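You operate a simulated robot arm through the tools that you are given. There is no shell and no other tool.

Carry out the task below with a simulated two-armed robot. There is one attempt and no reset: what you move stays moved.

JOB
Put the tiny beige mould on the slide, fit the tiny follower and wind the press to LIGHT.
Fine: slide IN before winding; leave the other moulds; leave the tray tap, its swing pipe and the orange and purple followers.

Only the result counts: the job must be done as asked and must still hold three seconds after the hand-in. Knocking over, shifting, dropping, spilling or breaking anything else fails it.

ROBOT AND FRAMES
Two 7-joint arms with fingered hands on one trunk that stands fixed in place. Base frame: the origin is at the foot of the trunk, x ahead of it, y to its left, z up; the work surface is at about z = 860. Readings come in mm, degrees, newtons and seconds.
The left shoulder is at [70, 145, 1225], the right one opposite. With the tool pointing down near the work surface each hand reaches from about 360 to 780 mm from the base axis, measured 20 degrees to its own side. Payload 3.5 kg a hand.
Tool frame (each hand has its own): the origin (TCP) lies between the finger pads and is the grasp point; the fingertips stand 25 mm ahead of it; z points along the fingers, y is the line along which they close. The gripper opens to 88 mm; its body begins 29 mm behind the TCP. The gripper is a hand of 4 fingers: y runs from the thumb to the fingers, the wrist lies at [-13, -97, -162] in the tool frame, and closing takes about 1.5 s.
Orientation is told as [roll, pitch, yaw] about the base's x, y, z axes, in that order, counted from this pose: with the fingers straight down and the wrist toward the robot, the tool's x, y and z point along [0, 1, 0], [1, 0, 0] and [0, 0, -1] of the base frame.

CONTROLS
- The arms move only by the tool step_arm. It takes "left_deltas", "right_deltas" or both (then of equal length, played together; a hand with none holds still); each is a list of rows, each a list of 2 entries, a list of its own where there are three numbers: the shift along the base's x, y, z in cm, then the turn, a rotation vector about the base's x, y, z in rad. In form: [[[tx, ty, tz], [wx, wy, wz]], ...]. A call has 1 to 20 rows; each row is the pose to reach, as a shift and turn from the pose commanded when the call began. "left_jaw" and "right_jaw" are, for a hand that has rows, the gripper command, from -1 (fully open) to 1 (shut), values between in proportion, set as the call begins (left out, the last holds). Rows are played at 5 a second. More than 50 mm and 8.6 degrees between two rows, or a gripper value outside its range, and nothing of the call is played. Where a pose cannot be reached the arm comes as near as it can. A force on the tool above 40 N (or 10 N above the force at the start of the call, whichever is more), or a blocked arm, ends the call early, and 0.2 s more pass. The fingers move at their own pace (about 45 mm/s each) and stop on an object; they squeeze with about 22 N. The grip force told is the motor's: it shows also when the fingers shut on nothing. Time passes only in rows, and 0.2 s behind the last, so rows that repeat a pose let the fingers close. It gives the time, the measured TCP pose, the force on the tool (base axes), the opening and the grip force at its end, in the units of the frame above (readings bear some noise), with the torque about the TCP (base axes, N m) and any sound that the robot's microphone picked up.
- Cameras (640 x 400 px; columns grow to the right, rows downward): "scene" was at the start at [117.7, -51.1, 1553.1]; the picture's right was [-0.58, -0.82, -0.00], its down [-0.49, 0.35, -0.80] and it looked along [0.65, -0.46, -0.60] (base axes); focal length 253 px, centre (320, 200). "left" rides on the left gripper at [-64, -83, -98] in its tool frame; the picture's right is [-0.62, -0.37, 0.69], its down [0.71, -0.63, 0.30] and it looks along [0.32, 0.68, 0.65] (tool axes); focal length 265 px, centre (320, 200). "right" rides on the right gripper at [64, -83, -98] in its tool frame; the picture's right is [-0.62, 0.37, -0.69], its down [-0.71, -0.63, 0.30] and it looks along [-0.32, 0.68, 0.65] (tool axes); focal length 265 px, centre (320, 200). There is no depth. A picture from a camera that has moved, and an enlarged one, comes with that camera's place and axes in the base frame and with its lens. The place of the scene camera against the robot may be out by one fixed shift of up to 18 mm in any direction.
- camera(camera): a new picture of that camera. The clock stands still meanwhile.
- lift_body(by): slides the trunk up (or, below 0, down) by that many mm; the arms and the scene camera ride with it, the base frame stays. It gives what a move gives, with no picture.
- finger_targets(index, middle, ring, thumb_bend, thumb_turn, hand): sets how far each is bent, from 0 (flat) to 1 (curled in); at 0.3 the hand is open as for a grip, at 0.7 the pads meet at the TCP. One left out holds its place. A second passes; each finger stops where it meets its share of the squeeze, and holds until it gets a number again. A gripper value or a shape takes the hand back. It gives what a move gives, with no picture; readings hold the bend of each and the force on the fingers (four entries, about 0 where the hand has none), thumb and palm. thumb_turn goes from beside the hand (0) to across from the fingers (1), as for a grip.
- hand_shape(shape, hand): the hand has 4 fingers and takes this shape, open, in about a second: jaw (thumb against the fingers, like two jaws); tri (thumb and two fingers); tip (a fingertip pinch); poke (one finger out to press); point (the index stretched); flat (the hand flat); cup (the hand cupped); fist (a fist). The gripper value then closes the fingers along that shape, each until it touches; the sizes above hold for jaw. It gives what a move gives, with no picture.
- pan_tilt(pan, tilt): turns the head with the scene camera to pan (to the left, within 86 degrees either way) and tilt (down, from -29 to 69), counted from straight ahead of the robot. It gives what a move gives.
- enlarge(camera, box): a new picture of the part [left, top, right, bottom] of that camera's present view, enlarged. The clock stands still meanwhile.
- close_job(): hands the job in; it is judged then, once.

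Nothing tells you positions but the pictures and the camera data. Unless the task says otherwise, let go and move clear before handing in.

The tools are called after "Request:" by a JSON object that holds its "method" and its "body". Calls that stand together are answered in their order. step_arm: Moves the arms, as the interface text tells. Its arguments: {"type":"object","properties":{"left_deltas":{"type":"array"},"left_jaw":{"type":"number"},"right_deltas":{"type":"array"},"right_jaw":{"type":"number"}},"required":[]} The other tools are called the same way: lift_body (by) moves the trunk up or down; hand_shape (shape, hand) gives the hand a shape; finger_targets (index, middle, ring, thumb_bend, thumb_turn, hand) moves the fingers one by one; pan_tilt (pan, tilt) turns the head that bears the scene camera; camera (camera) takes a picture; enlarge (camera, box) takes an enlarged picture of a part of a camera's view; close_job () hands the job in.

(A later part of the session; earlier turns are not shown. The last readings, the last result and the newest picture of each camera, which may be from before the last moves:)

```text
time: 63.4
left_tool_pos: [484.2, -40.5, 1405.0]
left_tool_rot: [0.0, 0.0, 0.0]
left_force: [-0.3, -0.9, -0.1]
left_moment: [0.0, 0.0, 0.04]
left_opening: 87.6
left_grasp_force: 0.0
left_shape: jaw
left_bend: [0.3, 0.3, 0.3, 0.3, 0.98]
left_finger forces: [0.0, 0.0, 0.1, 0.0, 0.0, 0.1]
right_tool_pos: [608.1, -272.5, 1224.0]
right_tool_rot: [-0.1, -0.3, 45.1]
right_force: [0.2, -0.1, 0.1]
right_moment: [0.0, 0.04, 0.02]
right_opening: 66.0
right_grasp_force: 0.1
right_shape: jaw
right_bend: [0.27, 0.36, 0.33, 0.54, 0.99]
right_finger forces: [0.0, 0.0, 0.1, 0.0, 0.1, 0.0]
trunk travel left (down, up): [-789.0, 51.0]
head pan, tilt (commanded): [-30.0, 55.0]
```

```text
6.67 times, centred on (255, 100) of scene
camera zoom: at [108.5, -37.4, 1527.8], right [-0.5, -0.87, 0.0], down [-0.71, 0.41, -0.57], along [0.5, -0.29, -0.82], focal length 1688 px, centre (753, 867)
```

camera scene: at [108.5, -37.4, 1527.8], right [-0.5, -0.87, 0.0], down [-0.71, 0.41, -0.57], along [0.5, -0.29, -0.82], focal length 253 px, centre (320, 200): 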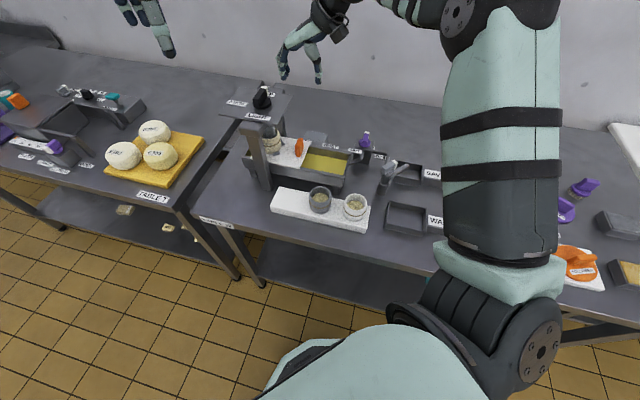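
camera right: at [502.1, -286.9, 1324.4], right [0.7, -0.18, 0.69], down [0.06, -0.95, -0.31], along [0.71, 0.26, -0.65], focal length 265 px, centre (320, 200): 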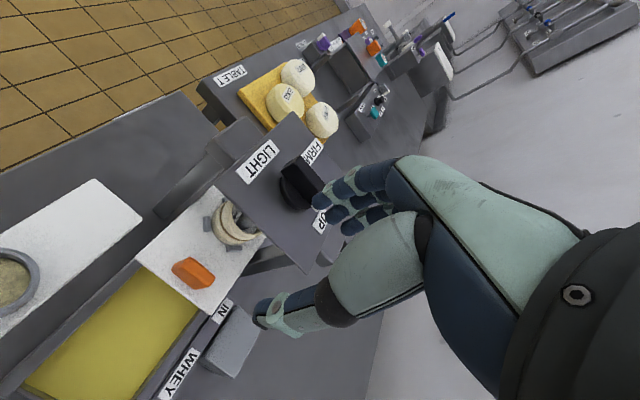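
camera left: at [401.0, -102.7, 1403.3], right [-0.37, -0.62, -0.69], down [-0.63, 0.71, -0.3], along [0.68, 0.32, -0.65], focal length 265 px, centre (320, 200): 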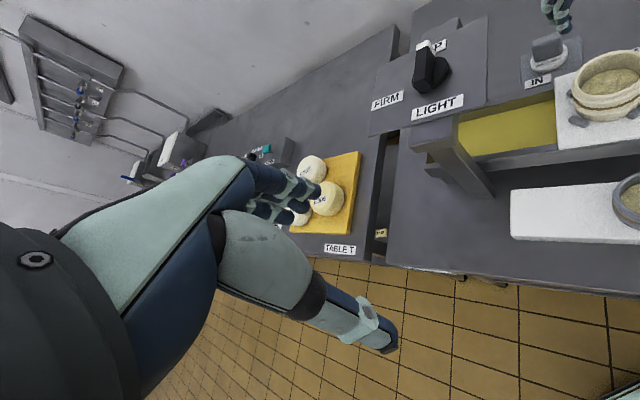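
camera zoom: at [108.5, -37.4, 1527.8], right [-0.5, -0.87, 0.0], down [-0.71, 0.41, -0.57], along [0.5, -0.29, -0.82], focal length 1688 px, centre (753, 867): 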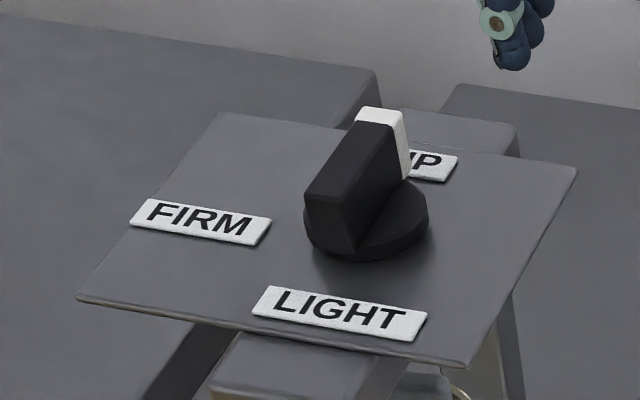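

The knob's axis is near (692,-200) with its fin about 43×15 mm and its top near z≈1148, pointing at UP. I'll raise the trunk a little more and bring the open hand over the knob at yaw +45°.

Request:
{"method": "lift_body", "body": {"by": 45}}

Request:
{"method": "step_arm", "body": {"right_deltas": [[[2, 1.8, -1], [0, 0, 0]], [[4, 3.6, -2], [0, 0, 0]], [[6.2, 5.4, -3.5], [0, 0, 0]], [[8.3, 7.2, -5], [0, 0, 0]], [[8.3, 7.2, -5.5], [0, 0, 0]], [[8.3, 7.2, -5.5], [0, 0, 0]]], "right_jaw": -0.25}}

Request:
{"method": "camera", "body": {"camera": "right"}}

Request:
{"method": "enlarge", "body": {"camera": "scene", "box": [205, 50, 325, 150]}}

Request:
{"method": "enlarge", "body": {"camera": "left", "box": [380, 50, 540, 190]}}

```text
time: 64.3
left_tool_pos: [485.5, -40.1, 1449.7]
left_tool_rot: [-0.1, 0.1, 0.0]
left_force: [0.4, 0.2, 0.4]
left_moment: [-0.07, -0.04, 0.0]
left_opening: 87.4
left_grasp_force: 0.0
left_shape: jaw
left_bend: [0.3, 0.3, 0.3, 0.3, 0.98]
left_finger forces: [0.0, 0.0, 0.0, 0.0, 0.0, 0.0]
right_tool_pos: [608.0, -274.5, 1270.8]
right_tool_rot: [0.0, -0.2, 45.0]
right_force: [0.8, -0.1, 0.0]
right_moment: [-0.03, 0.0, 0.0]
right_opening: 65.9
right_grasp_force: 0.0
right_shape: jaw
right_bend: [0.27, 0.36, 0.33, 0.54, 0.99]
right_finger forces: [0.1, 0.1, 0.0, 0.0, 0.0, 0.0]
trunk travel left (down, up): [-834.0, 6.0]
head pan, tilt (commanded): [-30.0, 55.0]
```

```text
time: 65.7
left_tool_pos: [484.9, -40.1, 1449.9]
left_tool_rot: [0.0, 0.0, 0.1]
left_force: [0.5, -0.3, -0.1]
left_moment: [0.0, -0.02, 0.03]
left_opening: 87.7
left_grasp_force: 0.0
left_shape: jaw
left_bend: [0.3, 0.3, 0.3, 0.3, 0.98]
left_finger forces: [0.0, 0.1, 0.0, 0.0, 0.1, 0.0]
right_tool_pos: [688.7, -202.1, 1216.0]
right_tool_rot: [0.0, -0.4, 45.0]
right_force: [-0.3, -0.2, 0.1]
right_moment: [-0.04, 0.01, 0.05]
right_opening: 55.5
right_grasp_force: 0.1
right_shape: jaw
right_bend: [0.28, 0.39, 0.36, 0.63, 1.0]
right_finger forces: [0.0, 0.1, 0.1, 0.0, 0.1, 0.0]
trunk travel left (down, up): [-834.0, 6.0]
head pan, tilt (commanded): [-30.0, 55.0]
```

```text
taken
camera right: at [584.0, -215.6, 1314.5], right [0.7, -0.18, 0.69], down [0.06, -0.95, -0.31], along [0.71, 0.26, -0.65], focal length 265 px, centre (320, 200)
```

right: 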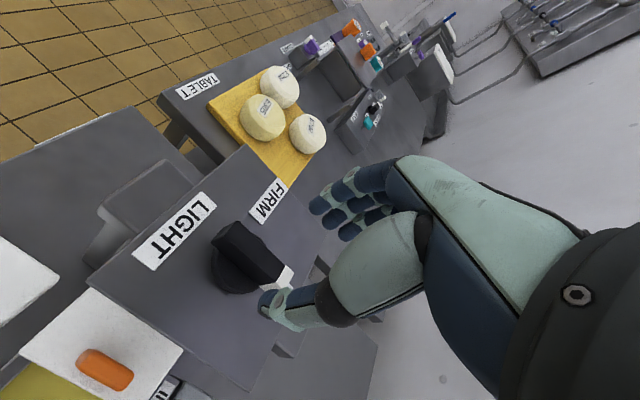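

```text
4.00 times, centred on (265, 100) of scene
camera zoom: at [108.3, -37.5, 1572.8], right [-0.5, -0.87, 0.0], down [-0.71, 0.41, -0.57], along [0.5, -0.29, -0.82], focal length 1012 px, centre (540, 600)
```

zoom: 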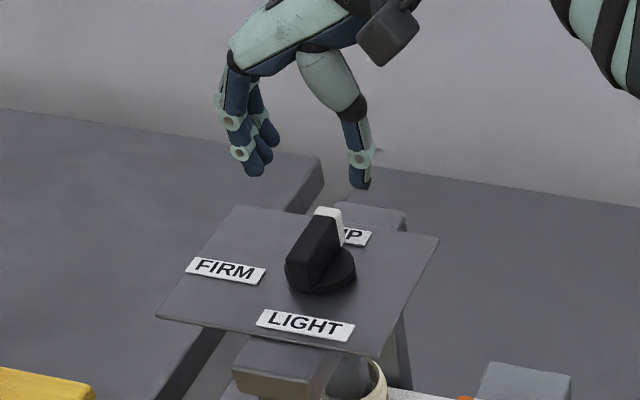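

```text
2.86 times, centred on (460, 120) of left
camera zoom: at [400.3, -103.2, 1548.5], right [-0.37, -0.62, -0.69], down [-0.63, 0.71, -0.3], along [0.68, 0.32, -0.65], focal length 758 px, centre (-80, 429)
```

zoom: 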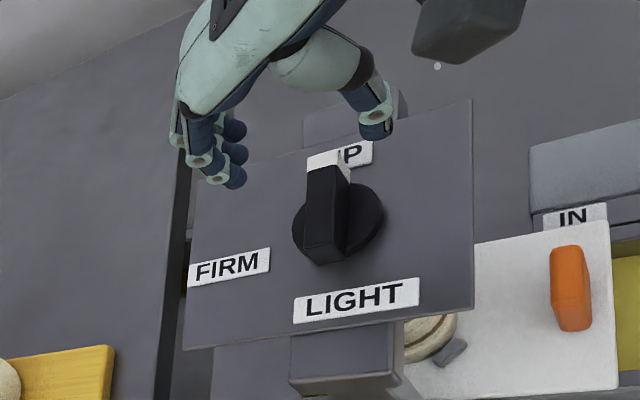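

Now I have a clear top view of the knob; one more zoom to locate the axis precisely.

Request:
{"method": "enlarge", "body": {"camera": "right", "box": [180, 190, 340, 330]}}

```text
2.86 times, centred on (260, 260) of right
camera zoom: at [584.0, -215.6, 1314.5], right [0.7, -0.18, 0.69], down [0.06, -0.95, -0.31], along [0.71, 0.26, -0.65], focal length 758 px, centre (491, 29)
```

zoom: 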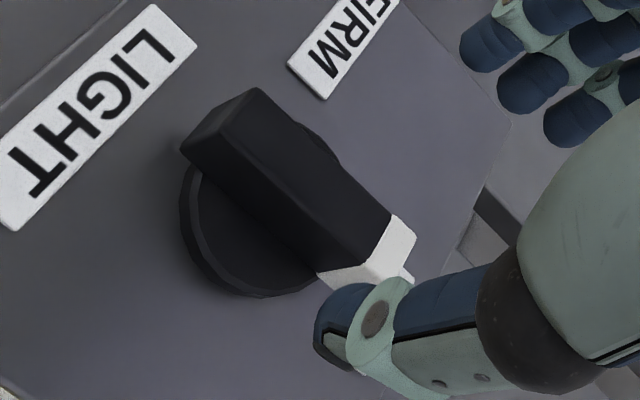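

The axis checks out at (692,-200). I'll descend over the fin, pausing at z≈1165 to check the straddle.

Request:
{"method": "step_arm", "body": {"right_deltas": [[[0.33, 0.21, -1.2], [0, 0, 0]], [[0.33, 0.21, -2.6], [0, 0, 0]], [[0.33, 0.21, -4.0], [0, 0, 0]], [[0.33, 0.21, -5.0], [0, 0, 0]], [[0.33, 0.21, -5.0], [0, 0, 0]]]}}

Request:
{"method": "enlarge", "body": {"camera": "right", "box": [200, 150, 400, 330]}}

Request:
{"method": "enlarge", "body": {"camera": "scene", "box": [225, 60, 305, 130]}}

Request:
{"method": "enlarge", "body": {"camera": "left", "box": [400, 60, 520, 160]}}

```text
time: 66.9
left_tool_pos: [485.2, -39.8, 1449.7]
left_tool_rot: [0.0, -0.1, 0.0]
left_force: [0.4, 0.9, -0.5]
left_moment: [0.0, 0.01, 0.01]
left_opening: 87.4
left_grasp_force: 0.0
left_shape: jaw
left_bend: [0.3, 0.3, 0.3, 0.3, 0.98]
left_finger forces: [0.0, 0.0, 0.1, 0.1, 0.0, 0.0]
right_tool_pos: [692.2, -200.3, 1164.4]
right_tool_rot: [-0.1, -0.2, 45.0]
right_force: [-0.1, -0.3, 0.3]
right_moment: [0.01, -0.03, 0.01]
right_opening: 55.6
right_grasp_force: 0.0
right_shape: jaw
right_bend: [0.28, 0.39, 0.36, 0.63, 1.0]
right_finger forces: [0.1, 0.1, 0.1, 0.1, 0.1, 0.1]
trunk travel left (down, up): [-834.0, 6.0]
head pan, tilt (commanded): [-30.0, 55.0]
```

```text
2.22 times, centred on (300, 240) of right
camera zoom: at [587.8, -213.9, 1262.8], right [0.7, -0.18, 0.69], down [0.06, -0.95, -0.31], along [0.71, 0.26, -0.65], focal length 590 px, centre (364, 111)
```

zoom: 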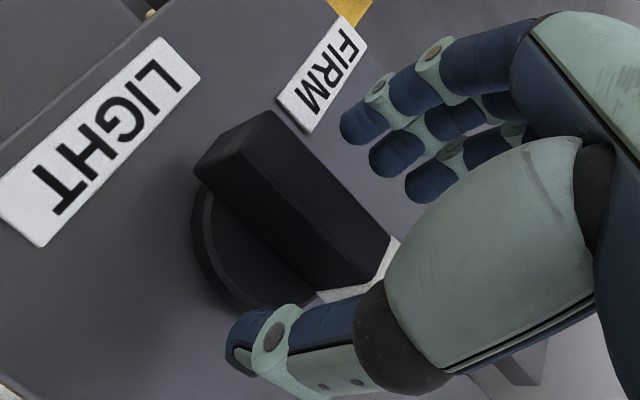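

```text
5.71 times, centred on (265, 95) of scene
camera zoom: at [109.0, -37.0, 1572.7], right [-0.5, -0.87, 0.0], down [-0.71, 0.41, -0.57], along [0.5, -0.29, -0.82], focal length 1446 px, centre (634, 800)
```

zoom: 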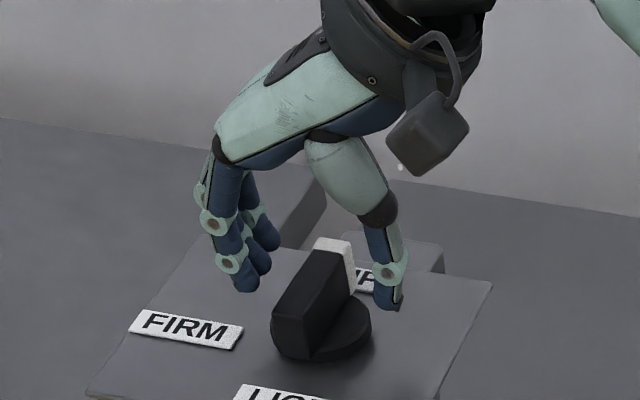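

```text
4.00 times, centred on (460, 110) of left
camera zoom: at [401.0, -102.8, 1548.3], right [-0.37, -0.62, -0.69], down [-0.63, 0.71, -0.3], along [0.68, 0.32, -0.65], focal length 1062 px, centre (-240, 560)
```

zoom: 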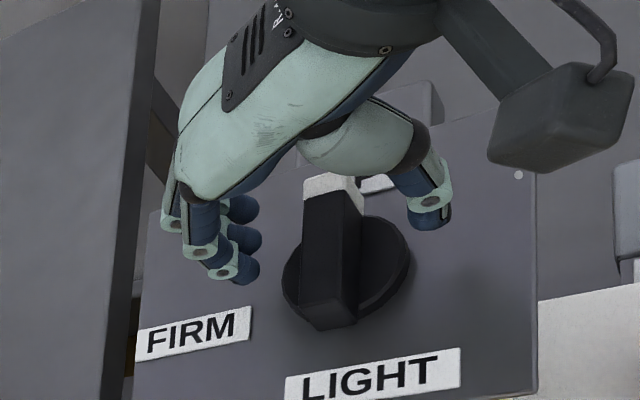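

The fin sits between thumb and fingers. I'll descend 8 mm more so the tips are just above the knob's base, and close gently.

Request:
{"method": "step_arm", "body": {"right_deltas": [[[-0.08, 0.08, -0.4], [0, 0, 0]], [[-0.1, 0.1, -0.8], [0, 0, 0]], [[-0.1, 0.1, -0.8], [0, 0, 0]]]}}

Request:
{"method": "step_arm", "body": {"right_deltas": [[[0, 0, 0], [0, 0, 0]], [[0, 0, 0], [0, 0, 0]], [[0, 0, 0], [0, 0, 0]], [[0, 0, 0], [0, 0, 0]], [[0, 0, 0], [0, 0, 0]], [[0, 0, 0], [0, 0, 0]], [[0, 0, 0], [0, 0, 0]]], "right_jaw": 1}}

Request:
{"method": "enlarge", "body": {"camera": "right", "box": [200, 150, 400, 330]}}

Request:
{"method": "enlarge", "body": {"camera": "scene", "box": [225, 60, 305, 130]}}

```text
time: 67.7
left_tool_pos: [485.9, -39.7, 1449.4]
left_tool_rot: [-0.1, 0.0, 0.1]
left_force: [-0.4, -0.9, 0.0]
left_moment: [0.01, -0.02, 0.0]
left_opening: 87.7
left_grasp_force: 0.1
left_shape: jaw
left_bend: [0.3, 0.3, 0.3, 0.3, 0.98]
left_finger forces: [0.1, 0.0, 0.0, 0.0, 0.1, 0.0]
right_tool_pos: [693.1, -199.6, 1157.1]
right_tool_rot: [0.1, -0.1, 45.0]
right_force: [0.5, -0.4, -0.1]
right_moment: [0.01, 0.01, 0.01]
right_opening: 55.5
right_grasp_force: 0.1
right_shape: jaw
right_bend: [0.28, 0.39, 0.36, 0.63, 1.0]
right_finger forces: [0.0, 0.1, 0.0, 0.0, 0.0, 0.0]
trunk travel left (down, up): [-834.0, 6.0]
head pan, tilt (commanded): [-30.0, 55.0]
```

```text
time: 69.3
left_tool_pos: [485.6, -38.8, 1449.4]
left_tool_rot: [0.0, 0.1, 0.0]
left_force: [-0.4, -0.4, -0.5]
left_moment: [-0.04, 0.02, 0.01]
left_opening: 87.5
left_grasp_force: 0.1
left_shape: jaw
left_bend: [0.3, 0.3, 0.3, 0.3, 0.98]
left_finger forces: [0.0, 0.1, 0.0, 0.0, 0.0, 0.0]
right_tool_pos: [693.1, -199.3, 1156.7]
right_tool_rot: [0.0, -0.1, 45.0]
right_force: [0.6, 1.0, -0.4]
right_moment: [0.0, -0.01, 0.05]
right_opening: 11.5
right_grasp_force: 22.1
right_shape: jaw
right_bend: [0.73, 0.62, 0.61, 0.74, 1.0]
right_finger forces: [11.7, 5.7, 2.5, 0.1, 19.4, 0.1]
trunk travel left (down, up): [-834.0, 6.0]
head pan, tilt (commanded): [-30.0, 55.0]
```

```text
2.22 times, centred on (300, 240) of right
camera zoom: at [587.6, -212.1, 1255.7], right [0.7, -0.18, 0.69], down [0.06, -0.95, -0.31], along [0.71, 0.26, -0.65], focal length 590 px, centre (364, 111)
```

zoom: 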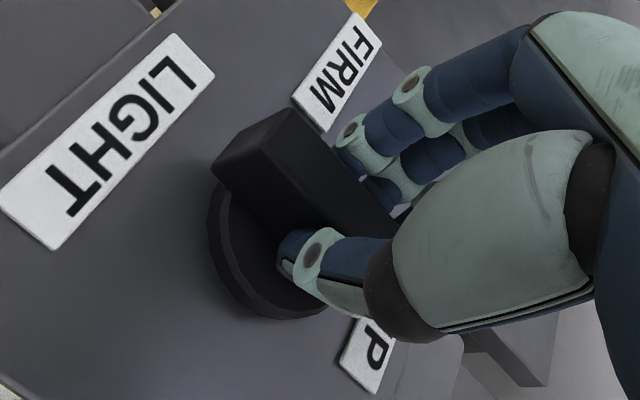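

```text
5.71 times, centred on (265, 95) of scene
camera zoom: at [109.5, -36.9, 1572.7], right [-0.5, -0.87, 0.0], down [-0.71, 0.41, -0.57], along [0.5, -0.29, -0.82], focal length 1446 px, centre (634, 800)
```

zoom: 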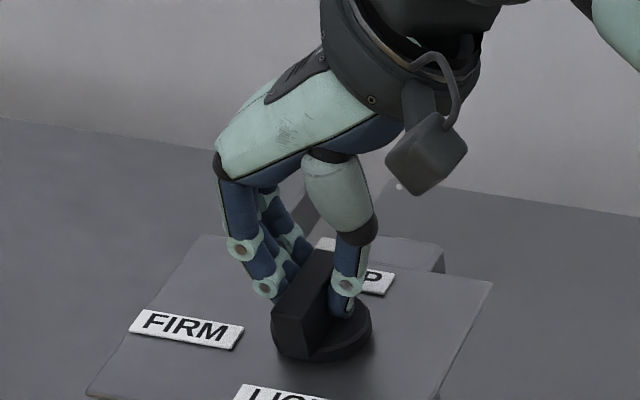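

The fin is gripped. I'll start turning clockwise (from UP toward LIGHT) with a small test turn, watching the torque.

Request:
{"method": "step_arm", "body": {"right_deltas": [[[0, 0, 0], [0, 0, -0.08]], [[0, 0, 0], [0, 0, -0.16]], [[0, 0, 0], [0, 0, -0.26]], [[0, 0, 0], [0, 0, -0.26]]]}}

Request:
{"method": "enlarge", "body": {"camera": "scene", "box": [225, 60, 305, 130]}}

Request:
{"method": "enlarge", "body": {"camera": "left", "box": [400, 60, 520, 160]}}

Request:
{"method": "enlarge", "body": {"camera": "right", "box": [200, 150, 400, 330]}}

```text
time: 70.3
left_tool_pos: [485.4, -39.1, 1450.8]
left_tool_rot: [0.0, 0.0, 0.0]
left_force: [-0.1, 0.2, -0.5]
left_moment: [-0.01, 0.0, 0.02]
left_opening: 87.7
left_grasp_force: 0.0
left_shape: jaw
left_bend: [0.3, 0.3, 0.3, 0.3, 0.98]
left_finger forces: [0.0, 0.0, 0.0, 0.0, 0.0, 0.1]
right_tool_pos: [692.6, -199.5, 1157.2]
right_tool_rot: [0.0, -0.3, 30.0]
right_force: [-2.3, 0.7, -1.9]
right_moment: [0.02, 0.01, 0.07]
right_opening: 11.2
right_grasp_force: 22.4
right_shape: jaw
right_bend: [0.73, 0.62, 0.61, 0.74, 1.0]
right_finger forces: [11.3, 5.6, 2.6, 0.1, 21.0, 0.0]
trunk travel left (down, up): [-834.0, 6.0]
head pan, tilt (commanded): [-30.0, 55.0]
```

```text
5.71 times, centred on (265, 95) of scene
camera zoom: at [108.9, -37.3, 1572.7], right [-0.5, -0.87, 0.0], down [-0.71, 0.41, -0.57], along [0.5, -0.29, -0.82], focal length 1446 px, centre (634, 800)
```

zoom: 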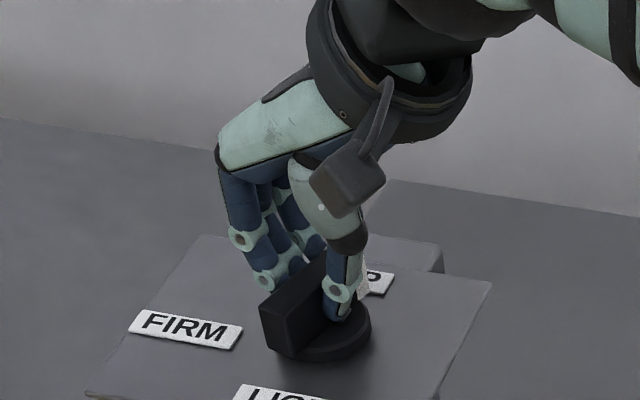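

```text
4.00 times, centred on (460, 110) of left
camera zoom: at [400.9, -103.1, 1548.3], right [-0.37, -0.62, -0.69], down [-0.63, 0.71, -0.3], along [0.68, 0.32, -0.65], focal length 1062 px, centre (-240, 560)
```

zoom: 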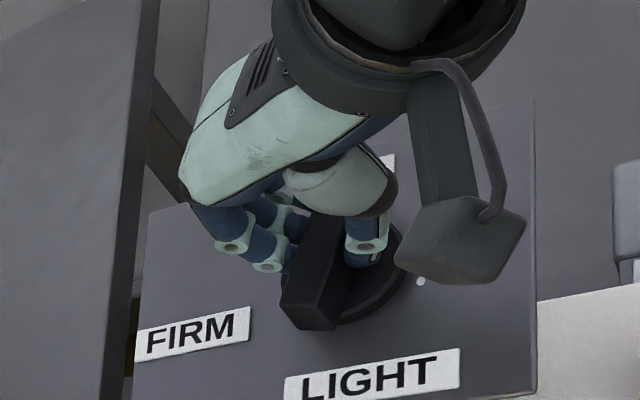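

```text
2.22 times, centred on (300, 240) of right
camera zoom: at [587.6, -184.5, 1255.9], right [0.63, -0.35, 0.69], down [-0.19, -0.93, -0.31], along [0.76, 0.06, -0.65], focal length 590 px, centre (364, 111)
```

zoom: 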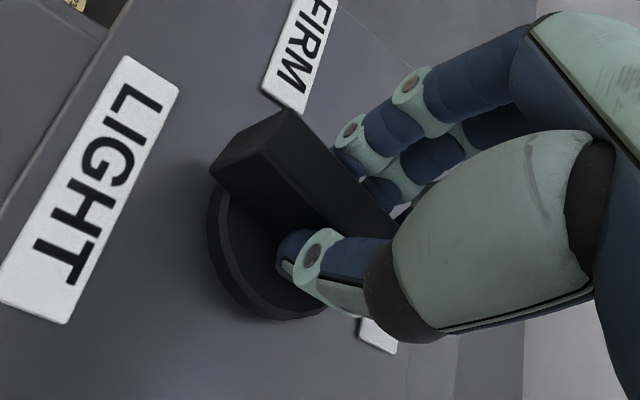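

The knob turns easily with the hand. I'll keep turning clockwise another 56° and check.

Request:
{"method": "step_arm", "body": {"right_deltas": [[[0, 0, 0], [0, 0, -0.14]], [[0, 0, 0], [0, 0, -0.28]], [[0, 0, 0], [0, 0, -0.42]], [[0, 0, 0], [0, 0, -0.56]], [[0, 0, 0], [0, 0, -0.7]], [[0, 0, 0], [0, 0, -0.84]], [[0, 0, 0], [0, 0, -0.98]], [[0, 0, 0], [0, 0, -0.98]]]}}

Request:
{"method": "enlarge", "body": {"camera": "scene", "box": [215, 50, 315, 150]}}

Request:
{"method": "enlarge", "body": {"camera": "right", "box": [180, 130, 400, 330]}}

```text
time: 72.1
left_tool_pos: [485.4, -38.9, 1449.1]
left_tool_rot: [0.1, 0.1, 0.0]
left_force: [0.1, -0.4, 0.7]
left_moment: [0.01, -0.02, -0.03]
left_opening: 87.6
left_grasp_force: 0.1
left_shape: jaw
left_bend: [0.3, 0.3, 0.3, 0.3, 0.98]
left_finger forces: [0.0, 0.0, 0.0, 0.1, 0.0, 0.0]
right_tool_pos: [691.9, -198.3, 1158.4]
right_tool_rot: [0.0, -0.2, -26.0]
right_force: [-2.9, 1.8, -5.2]
right_moment: [0.03, 0.06, 0.08]
right_opening: 11.3
right_grasp_force: 21.4
right_shape: jaw
right_bend: [0.73, 0.62, 0.61, 0.74, 1.0]
right_finger forces: [10.8, 5.5, 2.6, 0.0, 22.2, 0.0]
trunk travel left (down, up): [-834.0, 6.0]
head pan, tilt (commanded): [-30.0, 55.0]
```

```text
4.00 times, centred on (265, 100) of scene
camera zoom: at [109.3, -37.1, 1572.7], right [-0.5, -0.87, 0.0], down [-0.71, 0.41, -0.57], along [0.5, -0.29, -0.82], focal length 1012 px, centre (540, 600)
```

zoom: 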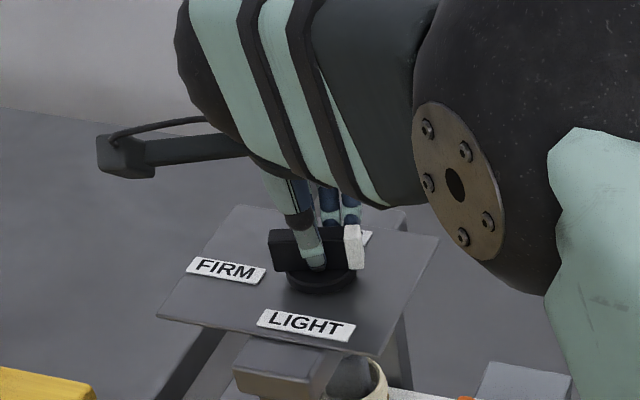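

```text
2.00 times, centred on (290, 230) of right
camera zoom: at [645.1, -103.0, 1256.2], right [0.06, -0.72, 0.69], down [-0.88, -0.36, -0.31], along [0.47, -0.59, -0.65], focal length 531 px, centre (380, 140)
```

zoom: 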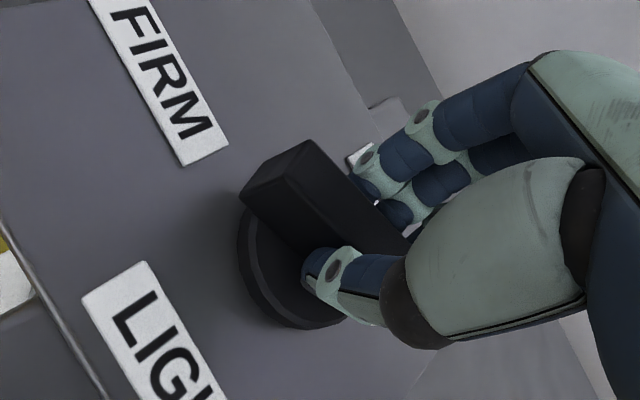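

The pointer has turned about 71° and everything follows smoothly. I'll turn another 62° while moving the idle left arm farther aside for clearance.

Request:
{"method": "step_arm", "body": {"right_deltas": [[[0, 0, 0], [0, 0, -0.135]], [[0, 0, 0], [0, 0, -0.27]], [[0, 0, 0], [0, 0, -0.405]], [[0, 0, -0.05], [0, 0, -0.54]], [[0, 0, -0.05], [0, 0, -0.675]], [[0, 0, -0.1], [0, 0, -0.81]], [[0, 0, -0.1], [0, 0, -0.945]], [[0, 0, -0.1], [0, 0, -1.08]], [[0, 0, -0.1], [0, 0, -1.08]]], "left_deltas": [[[0, 1.5, 0], [0, 0, 0]], [[0, 3, 0], [0, 0, 0]], [[0, 4.5, 0], [0, 0, 0]], [[0, 6, 0], [0, 0, 0]], [[0, 7.5, 0], [0, 0, 0]], [[0, 9, 0], [0, 0, 0]], [[0, 10.5, 0], [0, 0, 0]], [[0, 12, 0], [0, 0, 0]], [[0, 12, 0], [0, 0, 0]]]}}

Request:
{"method": "enlarge", "body": {"camera": "scene", "box": [215, 50, 315, 150]}}

Request:
{"method": "enlarge", "body": {"camera": "right", "box": [180, 130, 400, 330]}}

Request:
{"method": "camera", "body": {"camera": "left"}}

```text
time: 74.1
left_tool_pos: [489.2, 84.6, 1447.2]
left_tool_rot: [-0.2, 0.3, 0.0]
left_force: [-0.4, 0.5, 0.3]
left_moment: [0.01, 0.02, 0.04]
left_opening: 87.6
left_grasp_force: 0.1
left_shape: jaw
left_bend: [0.3, 0.3, 0.3, 0.3, 0.98]
left_finger forces: [0.0, 0.0, 0.0, 0.0, 0.0, 0.0]
right_tool_pos: [670.6, -194.8, 1152.6]
right_tool_rot: [0.4, -0.4, -87.7]
right_force: [18.7, 8.3, 15.5]
right_moment: [0.12, -0.56, 0.26]
right_opening: 11.7
right_grasp_force: 21.7
right_shape: jaw
right_bend: [0.73, 0.73, 0.71, 0.76, 0.93]
right_finger forces: [17.8, 2.8, 0.0, 0.0, 26.9, 0.0]
right hand out of reach, approached as far as the arm can: row 7, 8, 9
trunk travel left (down, up): [-834.0, 6.0]
head pan, tilt (commanded): [-30.0, 55.0]
```

```text
4.00 times, centred on (265, 100) of scene
camera zoom: at [113.0, -32.9, 1572.7], right [-0.5, -0.87, 0.0], down [-0.71, 0.41, -0.57], along [0.49, -0.29, -0.82], focal length 1012 px, centre (540, 600)
```

zoom: 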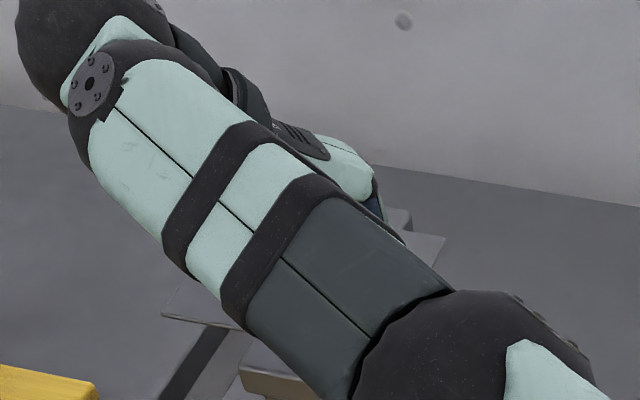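

```text
2.00 times, centred on (290, 230) of right
camera zoom: at [729.5, -107.1, 1251.7], right [-0.61, -0.39, 0.69], down [-0.74, 0.6, -0.31], along [-0.29, -0.7, -0.65], focal length 531 px, centre (380, 140)
```

zoom: 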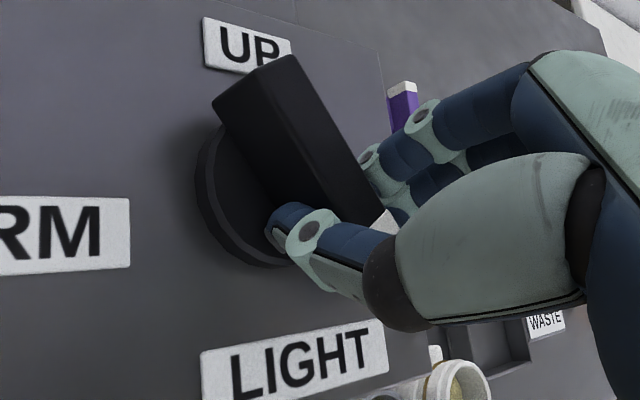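

```text
taken
camera left: at [405.1, 21.8, 1546.2], right [-0.37, -0.62, -0.69], down [-0.63, 0.71, -0.3], along [0.68, 0.32, -0.66], focal length 265 px, centre (320, 200)
```

left: 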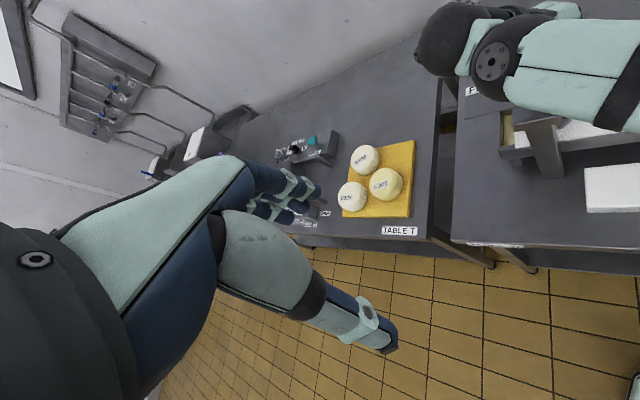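

The hand hit its reach limit near the end, but the pointer is at about 135° of the needed 180° toward LIGHT. I'll open, lift off and re-grip from the other side.

Request:
{"method": "step_arm", "body": {"right_deltas": [[[0, 0, 0.1], [0, 0, 0]], [[0, 0, 0.2], [0, 0, 0]], [[0, 0, 0.2], [0, 0, 0]], [[0, 0, 0.2], [0, 0, 0]], [[0, 0, 0.2], [0, 0, 0]], [[0, 0, 0.2], [0, 0, 0]]], "right_jaw": -0.4}}

Request:
{"method": "camera", "body": {"camera": "right"}}

```text
time: 75.5
left_tool_pos: [486.1, 81.2, 1448.4]
left_tool_rot: [0.0, 0.2, 0.0]
left_force: [0.1, -0.4, 0.5]
left_moment: [0.03, 0.03, 0.01]
left_opening: 87.5
left_grasp_force: 0.0
left_shape: jaw
left_bend: [0.3, 0.3, 0.3, 0.3, 0.98]
left_finger forces: [0.0, 0.0, 0.0, 0.0, 0.1, 0.1]
right_tool_pos: [665.1, -198.1, 1153.8]
right_tool_rot: [-0.1, -0.3, -87.9]
right_force: [-0.4, 1.0, -0.6]
right_moment: [0.0, -0.02, -0.03]
right_opening: 61.3
right_grasp_force: 0.0
right_shape: jaw
right_bend: [0.28, 0.37, 0.34, 0.58, 0.99]
right_finger forces: [0.0, 0.0, 0.0, 0.0, 0.1, 0.0]
trunk travel left (down, up): [-834.0, 6.0]
head pan, tilt (commanded): [-30.0, 55.0]
```

```text
taken
camera right: at [726.3, -111.2, 1251.9], right [-0.61, -0.39, 0.69], down [-0.74, 0.6, -0.31], along [-0.3, -0.7, -0.65], focal length 265 px, centre (320, 200)
```

right: 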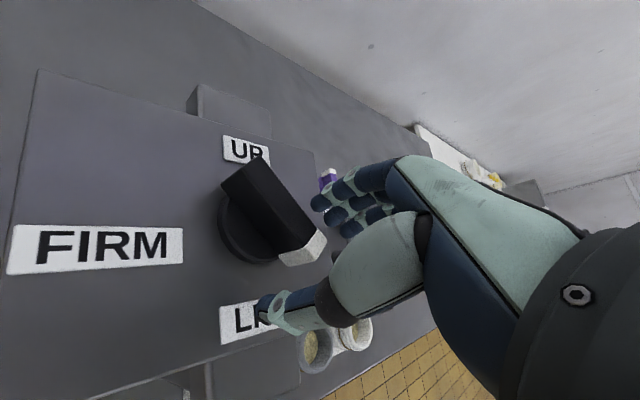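

The knob stayed put when released. I'll lift off, then swing the hand back round to yaw about +65°.

Request:
{"method": "step_arm", "body": {"right_deltas": [[[0, 0, 2], [0, 0, 0]], [[0, 0, 4.5], [0, 0, 0]], [[0, -0.5, 6.5], [0, 0, 0.05]], [[0, -0.5, 6.5], [0, 0, 0.19]], [[0, -0.5, 6.5], [0, 0, 0.33]], [[0, -0.5, 6.5], [0, 0, 0.47]], [[0, -0.5, 6.5], [0, 0, 0.61]], [[0, -0.5, 6.5], [0, 0, 0.75]], [[0, -0.5, 6.5], [0, 0, 0.89]], [[0, -0.5, 6.5], [0, 0, 1.03]], [[0, -0.5, 6.5], [0, 0, 1.17]], [[0, -0.5, 6.5], [0, 0, 1.31]], [[0, -0.5, 6.5], [0, 0, 1.45]], [[0, -0.5, 6.5], [0, 0, 1.59]], [[0, -0.5, 6.5], [0, 0, 1.73]], [[0, -0.5, 6.5], [0, 0, 1.87]], [[0, -0.5, 6.5], [0, 0, 2.01]], [[0, -0.5, 6.5], [0, 0, 2.15]], [[0, -0.5, 6.5], [0, 0, 2.29]], [[0, -0.5, 6.5], [0, 0, 2.32]]]}}

Request:
{"method": "camera", "body": {"camera": "right"}}

Request:
{"method": "enlarge", "body": {"camera": "scene", "box": [215, 50, 335, 150]}}

```text
time: 79.7
left_tool_pos: [485.1, 79.6, 1448.8]
left_tool_rot: [0.0, -0.1, 0.0]
left_force: [0.5, 0.7, -0.3]
left_moment: [-0.01, -0.02, 0.02]
left_opening: 87.6
left_grasp_force: 0.1
left_shape: jaw
left_bend: [0.3, 0.3, 0.3, 0.3, 0.98]
left_finger forces: [0.1, 0.0, 0.0, 0.0, 0.0, 0.0]
right_tool_pos: [663.9, -202.1, 1219.5]
right_tool_rot: [-0.1, -0.2, 45.2]
right_force: [-0.1, 0.3, -1.1]
right_moment: [0.01, -0.02, 0.03]
right_opening: 61.2
right_grasp_force: 0.1
right_shape: jaw
right_bend: [0.28, 0.37, 0.34, 0.58, 0.99]
right_finger forces: [0.0, 0.0, 0.0, 0.0, 0.0, 0.0]
right hand out of reach, approached as far as the arm can: row 2
trunk travel left (down, up): [-834.0, 6.0]
head pan, tilt (commanded): [-30.0, 55.0]
```

```text
taken
camera right: at [559.0, -215.7, 1317.5], right [0.7, -0.18, 0.69], down [0.06, -0.95, -0.31], along [0.71, 0.26, -0.65], focal length 265 px, centre (320, 200)
```

right: 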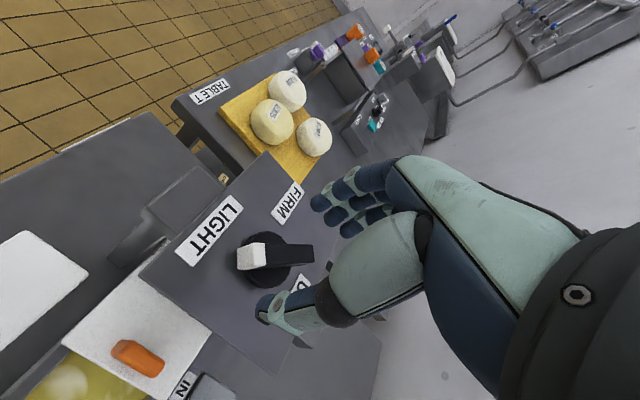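

```text
4.00 times, centred on (275, 100) of scene
camera zoom: at [109.1, -36.9, 1572.7], right [-0.5, -0.87, 0.0], down [-0.71, 0.41, -0.57], along [0.5, -0.29, -0.82], focal length 1012 px, centre (500, 600)
```

zoom: 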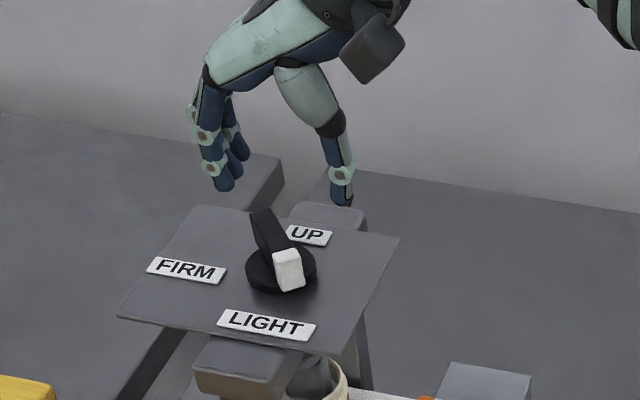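

The pointer's white end now faces between the handle side and LIGHT, about 45° short. I'll zoom in to measure it.

Request:
{"method": "enlarge", "body": {"camera": "right", "box": [170, 180, 340, 330]}}

Request:
{"method": "enlarge", "body": {"camera": "scene", "box": [240, 120, 320, 180]}}

```text
2.67 times, centred on (255, 255) of right
camera zoom: at [559.0, -215.7, 1317.5], right [0.7, -0.18, 0.69], down [0.06, -0.95, -0.31], along [0.71, 0.26, -0.65], focal length 708 px, centre (493, 53)
```

zoom: 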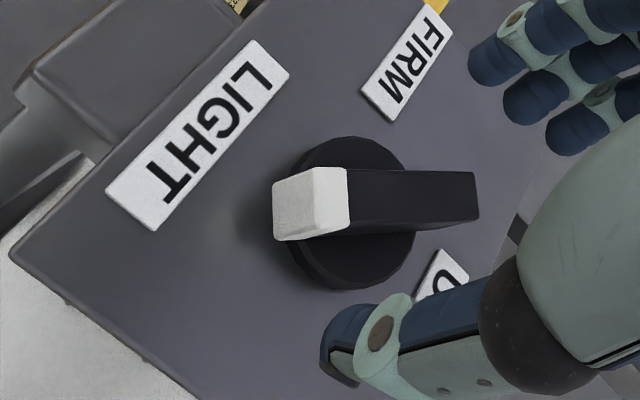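

```text
6.67 times, centred on (280, 150) of scene
camera zoom: at [109.1, -36.9, 1572.7], right [-0.5, -0.87, 0.0], down [-0.71, 0.41, -0.57], along [0.5, -0.29, -0.82], focal length 1688 px, centre (587, 533)
```

zoom: 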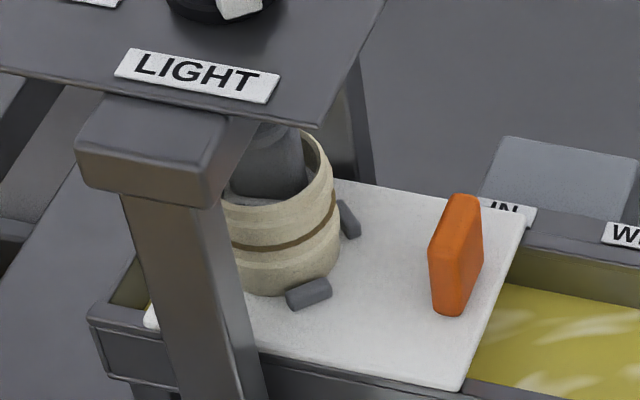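

The knob axis is confirmed at (692,-199) and the pointer needs roughly 37° more. I'll bring the hand over it at yaw +65°.

Request:
{"method": "step_arm", "body": {"right_deltas": [[[0.8, 0.1, -0.8], [0, 0, 0.09]], [[1.6, 0.2, -1.6], [0, 0, 0.18]], [[2.3, 0.3, -2.3], [0, 0, 0.27]], [[2.8, 0.31, -2.9], [0, 0, 0.345]], [[2.8, 0.31, -2.9], [0, 0, 0.345]]]}}

Request:
{"method": "enlarge", "body": {"camera": "right", "box": [180, 130, 400, 330]}}

Request:
{"method": "enlarge", "body": {"camera": "scene", "box": [225, 60, 325, 140]}}

```text
time: 80.9
left_tool_pos: [485.4, 79.5, 1449.5]
left_tool_rot: [0.1, 0.1, 0.0]
left_force: [-0.4, -0.3, 0.3]
left_moment: [0.01, -0.02, -0.02]
left_opening: 87.5
left_grasp_force: 0.0
left_shape: jaw
left_bend: [0.3, 0.3, 0.3, 0.3, 0.98]
left_finger forces: [0.0, 0.0, 0.0, 0.1, 0.0, 0.0]
right_tool_pos: [676.7, -191.4, 1190.1]
right_tool_rot: [0.1, -0.3, 64.8]
right_force: [0.3, 0.3, 0.5]
right_moment: [0.0, -0.01, 0.0]
right_opening: 61.2
right_grasp_force: 0.0
right_shape: jaw
right_bend: [0.27, 0.37, 0.34, 0.58, 0.99]
right_finger forces: [0.0, 0.0, 0.1, 0.0, 0.1, 0.1]
right hand out of reach, approached as far as the arm can: row 4, 5
trunk travel left (down, up): [-834.0, 6.0]
head pan, tilt (commanded): [-30.0, 55.0]
```

```text
2.00 times, centred on (290, 230) of right
camera zoom: at [583.0, -239.0, 1288.6], right [0.72, 0.07, 0.69], down [0.38, -0.87, -0.31], along [0.59, 0.48, -0.65], focal length 531 px, centre (380, 140)
```

zoom: 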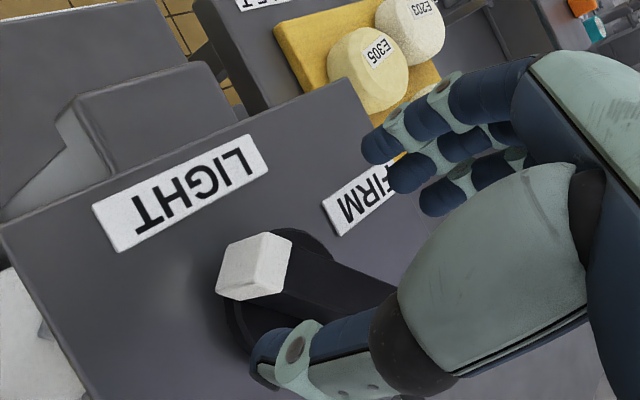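

```text
5.00 times, centred on (275, 100) of scene
camera zoom: at [109.2, -38.0, 1572.7], right [-0.5, -0.87, 0.0], down [-0.71, 0.41, -0.57], along [0.5, -0.29, -0.82], focal length 1266 px, centre (545, 700)
```

zoom: 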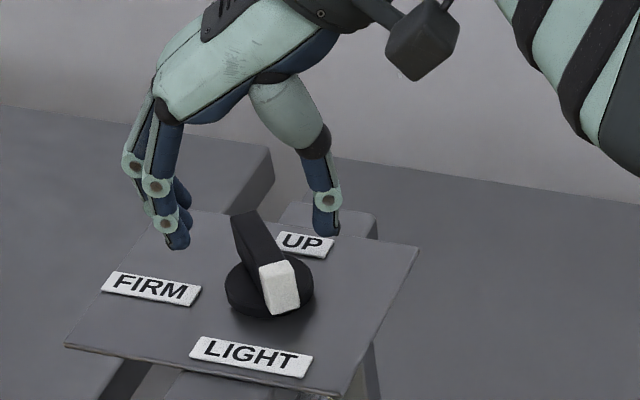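

Yaw 65° is a little beyond reach here, so I'll use yaw 45°: closing on the misaligned fin will itself turn the knob the remaining way and leave it square to LIGHT.

Request:
{"method": "step_arm", "body": {"right_deltas": [[[0.3, -0.1, 0], [0, 0, -0.115]], [[0.7, -0.2, 0], [0, 0, -0.23]], [[1.11, -0.34, 0], [0, 0, -0.3456]], [[1.11, -0.34, 0], [0, 0, -0.3456]]], "right_jaw": -0.6}}

Request:
{"method": "enlarge", "body": {"camera": "right", "box": [180, 130, 400, 330]}}

Request:
{"method": "enlarge", "body": {"camera": "scene", "box": [225, 60, 325, 140]}}

```text
time: 81.9
left_tool_pos: [486.1, 80.9, 1449.0]
left_tool_rot: [0.0, 0.1, 0.1]
left_force: [-1.2, 0.5, 0.5]
left_moment: [0.01, 0.01, 0.01]
left_opening: 87.5
left_grasp_force: 0.0
left_shape: jaw
left_bend: [0.3, 0.3, 0.3, 0.3, 0.98]
left_finger forces: [0.1, 0.0, 0.0, 0.1, 0.0, 0.0]
right_tool_pos: [688.5, -195.1, 1190.1]
right_tool_rot: [0.1, -0.2, 45.0]
right_force: [0.4, 0.1, -0.5]
right_moment: [0.03, 0.01, 0.0]
right_opening: 70.0
right_grasp_force: 0.0
right_shape: jaw
right_bend: [0.27, 0.34, 0.32, 0.49, 0.99]
right_finger forces: [0.0, 0.1, 0.0, 0.1, 0.1, 0.1]
trunk travel left (down, up): [-834.0, 6.0]
head pan, tilt (commanded): [-30.0, 55.0]
```

```text
2.00 times, centred on (290, 230) of right
camera zoom: at [584.1, -207.3, 1288.7], right [0.7, -0.18, 0.69], down [0.06, -0.95, -0.31], along [0.71, 0.26, -0.65], focal length 531 px, centre (380, 140)
```

zoom: 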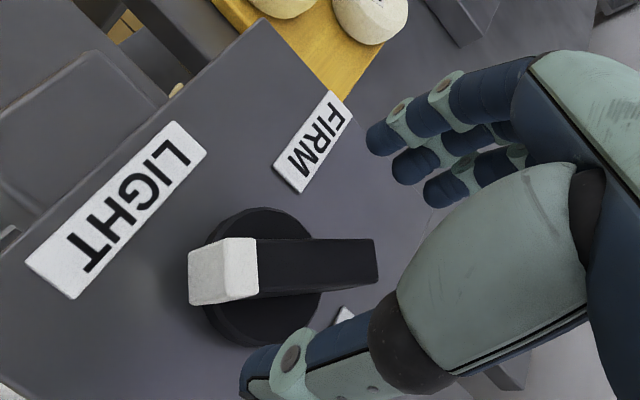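

```text
5.00 times, centred on (275, 100) of scene
camera zoom: at [109.2, -37.0, 1572.7], right [-0.5, -0.87, 0.0], down [-0.71, 0.41, -0.57], along [0.5, -0.29, -0.82], focal length 1266 px, centre (545, 700)
```

zoom: 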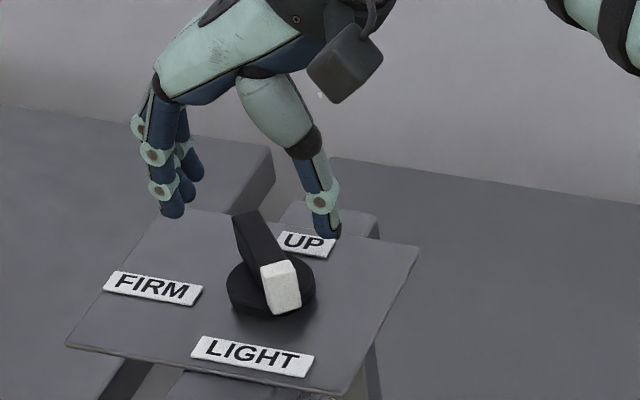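

Clear straddle. I'll descend to grip height and close, letting the squeeze turn the knob.

Request:
{"method": "step_arm", "body": {"right_deltas": [[[0, 0, -1.0], [0, 0, 0]], [[0, 0, -2.0], [0, 0, 0]], [[0, 0, -2.9], [0, 0, 0]], [[0, 0, -3.3], [0, 0, 0]], [[0, 0, -3.3], [0, 0, 0]]]}}

Request:
{"method": "enlarge", "body": {"camera": "right", "box": [180, 130, 400, 330]}}

Request:
{"method": "enlarge", "body": {"camera": "scene", "box": [225, 60, 325, 140]}}

```text
time: 83.1
left_tool_pos: [486.1, 81.2, 1448.9]
left_tool_rot: [0.0, -0.1, 0.0]
left_force: [-0.5, -0.4, -0.3]
left_moment: [0.04, -0.01, 0.01]
left_opening: 87.6
left_grasp_force: 0.0
left_shape: jaw
left_bend: [0.3, 0.3, 0.3, 0.3, 0.98]
left_finger forces: [0.0, 0.0, 0.0, 0.0, 0.0, 0.0]
right_tool_pos: [689.0, -194.2, 1156.8]
right_tool_rot: [0.0, -0.2, 45.0]
right_force: [0.3, -0.2, -0.6]
right_moment: [-0.01, -0.02, 0.01]
right_opening: 70.4
right_grasp_force: 0.1
right_shape: jaw
right_bend: [0.27, 0.34, 0.32, 0.49, 0.99]
right_finger forces: [0.0, 0.0, 0.0, 0.0, 0.1, 0.1]
trunk travel left (down, up): [-834.0, 6.0]
head pan, tilt (commanded): [-30.0, 55.0]
```

```text
2.00 times, centred on (290, 230) of right
camera zoom: at [583.8, -207.1, 1255.6], right [0.7, -0.18, 0.69], down [0.06, -0.95, -0.31], along [0.71, 0.26, -0.65], focal length 531 px, centre (380, 140)
```

zoom: 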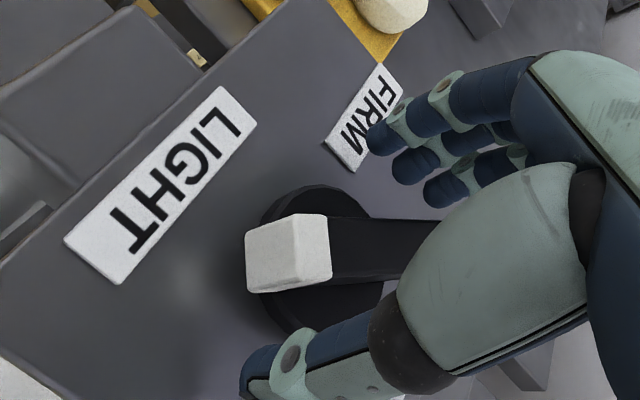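

```text
5.00 times, centred on (275, 100) of scene
camera zoom: at [109.1, -36.9, 1572.7], right [-0.5, -0.87, 0.0], down [-0.71, 0.41, -0.57], along [0.5, -0.29, -0.82], focal length 1266 px, centre (545, 700)
```

zoom: 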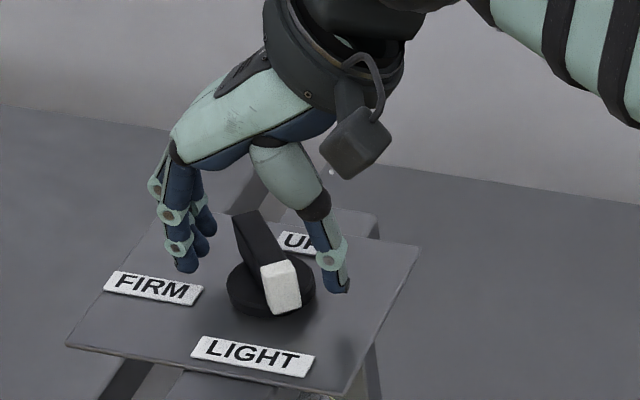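

Closing now on the fin.

Request:
{"method": "step_arm", "body": {"right_deltas": [[[0, 0, 0], [0, 0, 0]], [[0, 0, 0], [0, 0, 0]], [[0, 0, 0], [0, 0, 0]], [[0, 0, 0], [0, 0, 0]], [[0, 0, 0], [0, 0, 0]], [[0, 0, 0], [0, 0, 0]], [[0, 0, 0], [0, 0, 0]], [[0, 0, 0], [0, 0, 0]]], "right_jaw": 1}}

Request:
{"method": "enlarge", "body": {"camera": "right", "box": [180, 130, 400, 330]}}

Request:
{"method": "enlarge", "body": {"camera": "scene", "box": [225, 60, 325, 140]}}

```text
time: 84.9
left_tool_pos: [486.2, 80.6, 1448.2]
left_tool_rot: [0.0, 0.2, 0.0]
left_force: [0.7, 0.6, -0.4]
left_moment: [-0.02, 0.01, -0.01]
left_opening: 87.3
left_grasp_force: 0.0
left_shape: jaw
left_bend: [0.3, 0.3, 0.3, 0.3, 0.98]
left_finger forces: [0.1, 0.0, 0.1, 0.0, 0.1, 0.0]
right_tool_pos: [689.8, -194.6, 1157.7]
right_tool_rot: [0.0, -0.2, 45.0]
right_force: [-0.4, 2.1, -1.7]
right_moment: [0.06, 0.01, 0.09]
right_opening: 18.4
right_grasp_force: 21.4
right_shape: jaw
right_bend: [0.7, 0.56, 0.42, 0.74, 1.0]
right_finger forces: [11.2, 4.4, 2.3, 0.0, 15.6, 0.1]
trunk travel left (down, up): [-834.0, 6.0]
head pan, tilt (commanded): [-30.0, 55.0]
```

```text
2.00 times, centred on (290, 230) of right
camera zoom: at [584.0, -206.4, 1255.6], right [0.7, -0.18, 0.69], down [0.06, -0.95, -0.31], along [0.71, 0.26, -0.65], focal length 531 px, centre (380, 140)
```

zoom: 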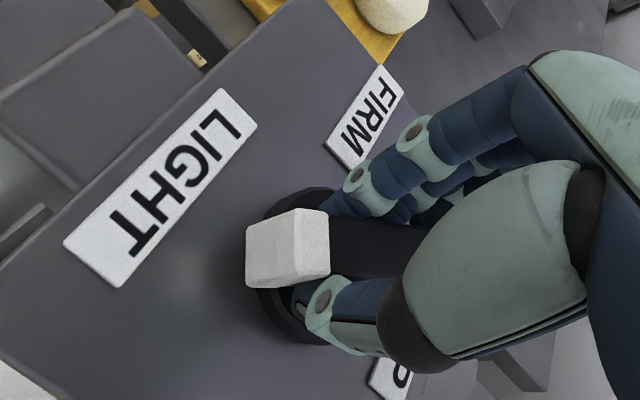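

```text
5.00 times, centred on (275, 100) of scene
camera zoom: at [109.3, -36.2, 1572.7], right [-0.5, -0.87, 0.0], down [-0.71, 0.41, -0.57], along [0.5, -0.29, -0.82], focal length 1266 px, centre (545, 700)
```

zoom: 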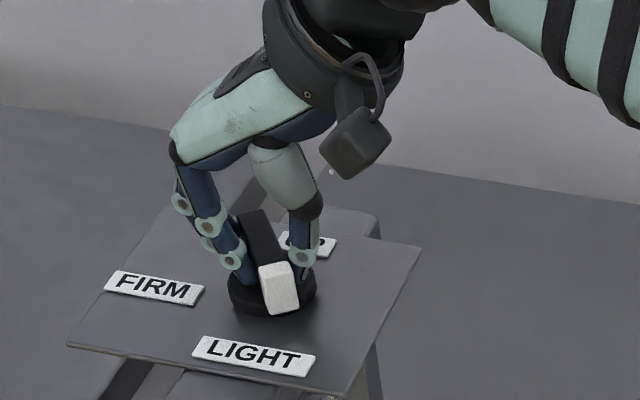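

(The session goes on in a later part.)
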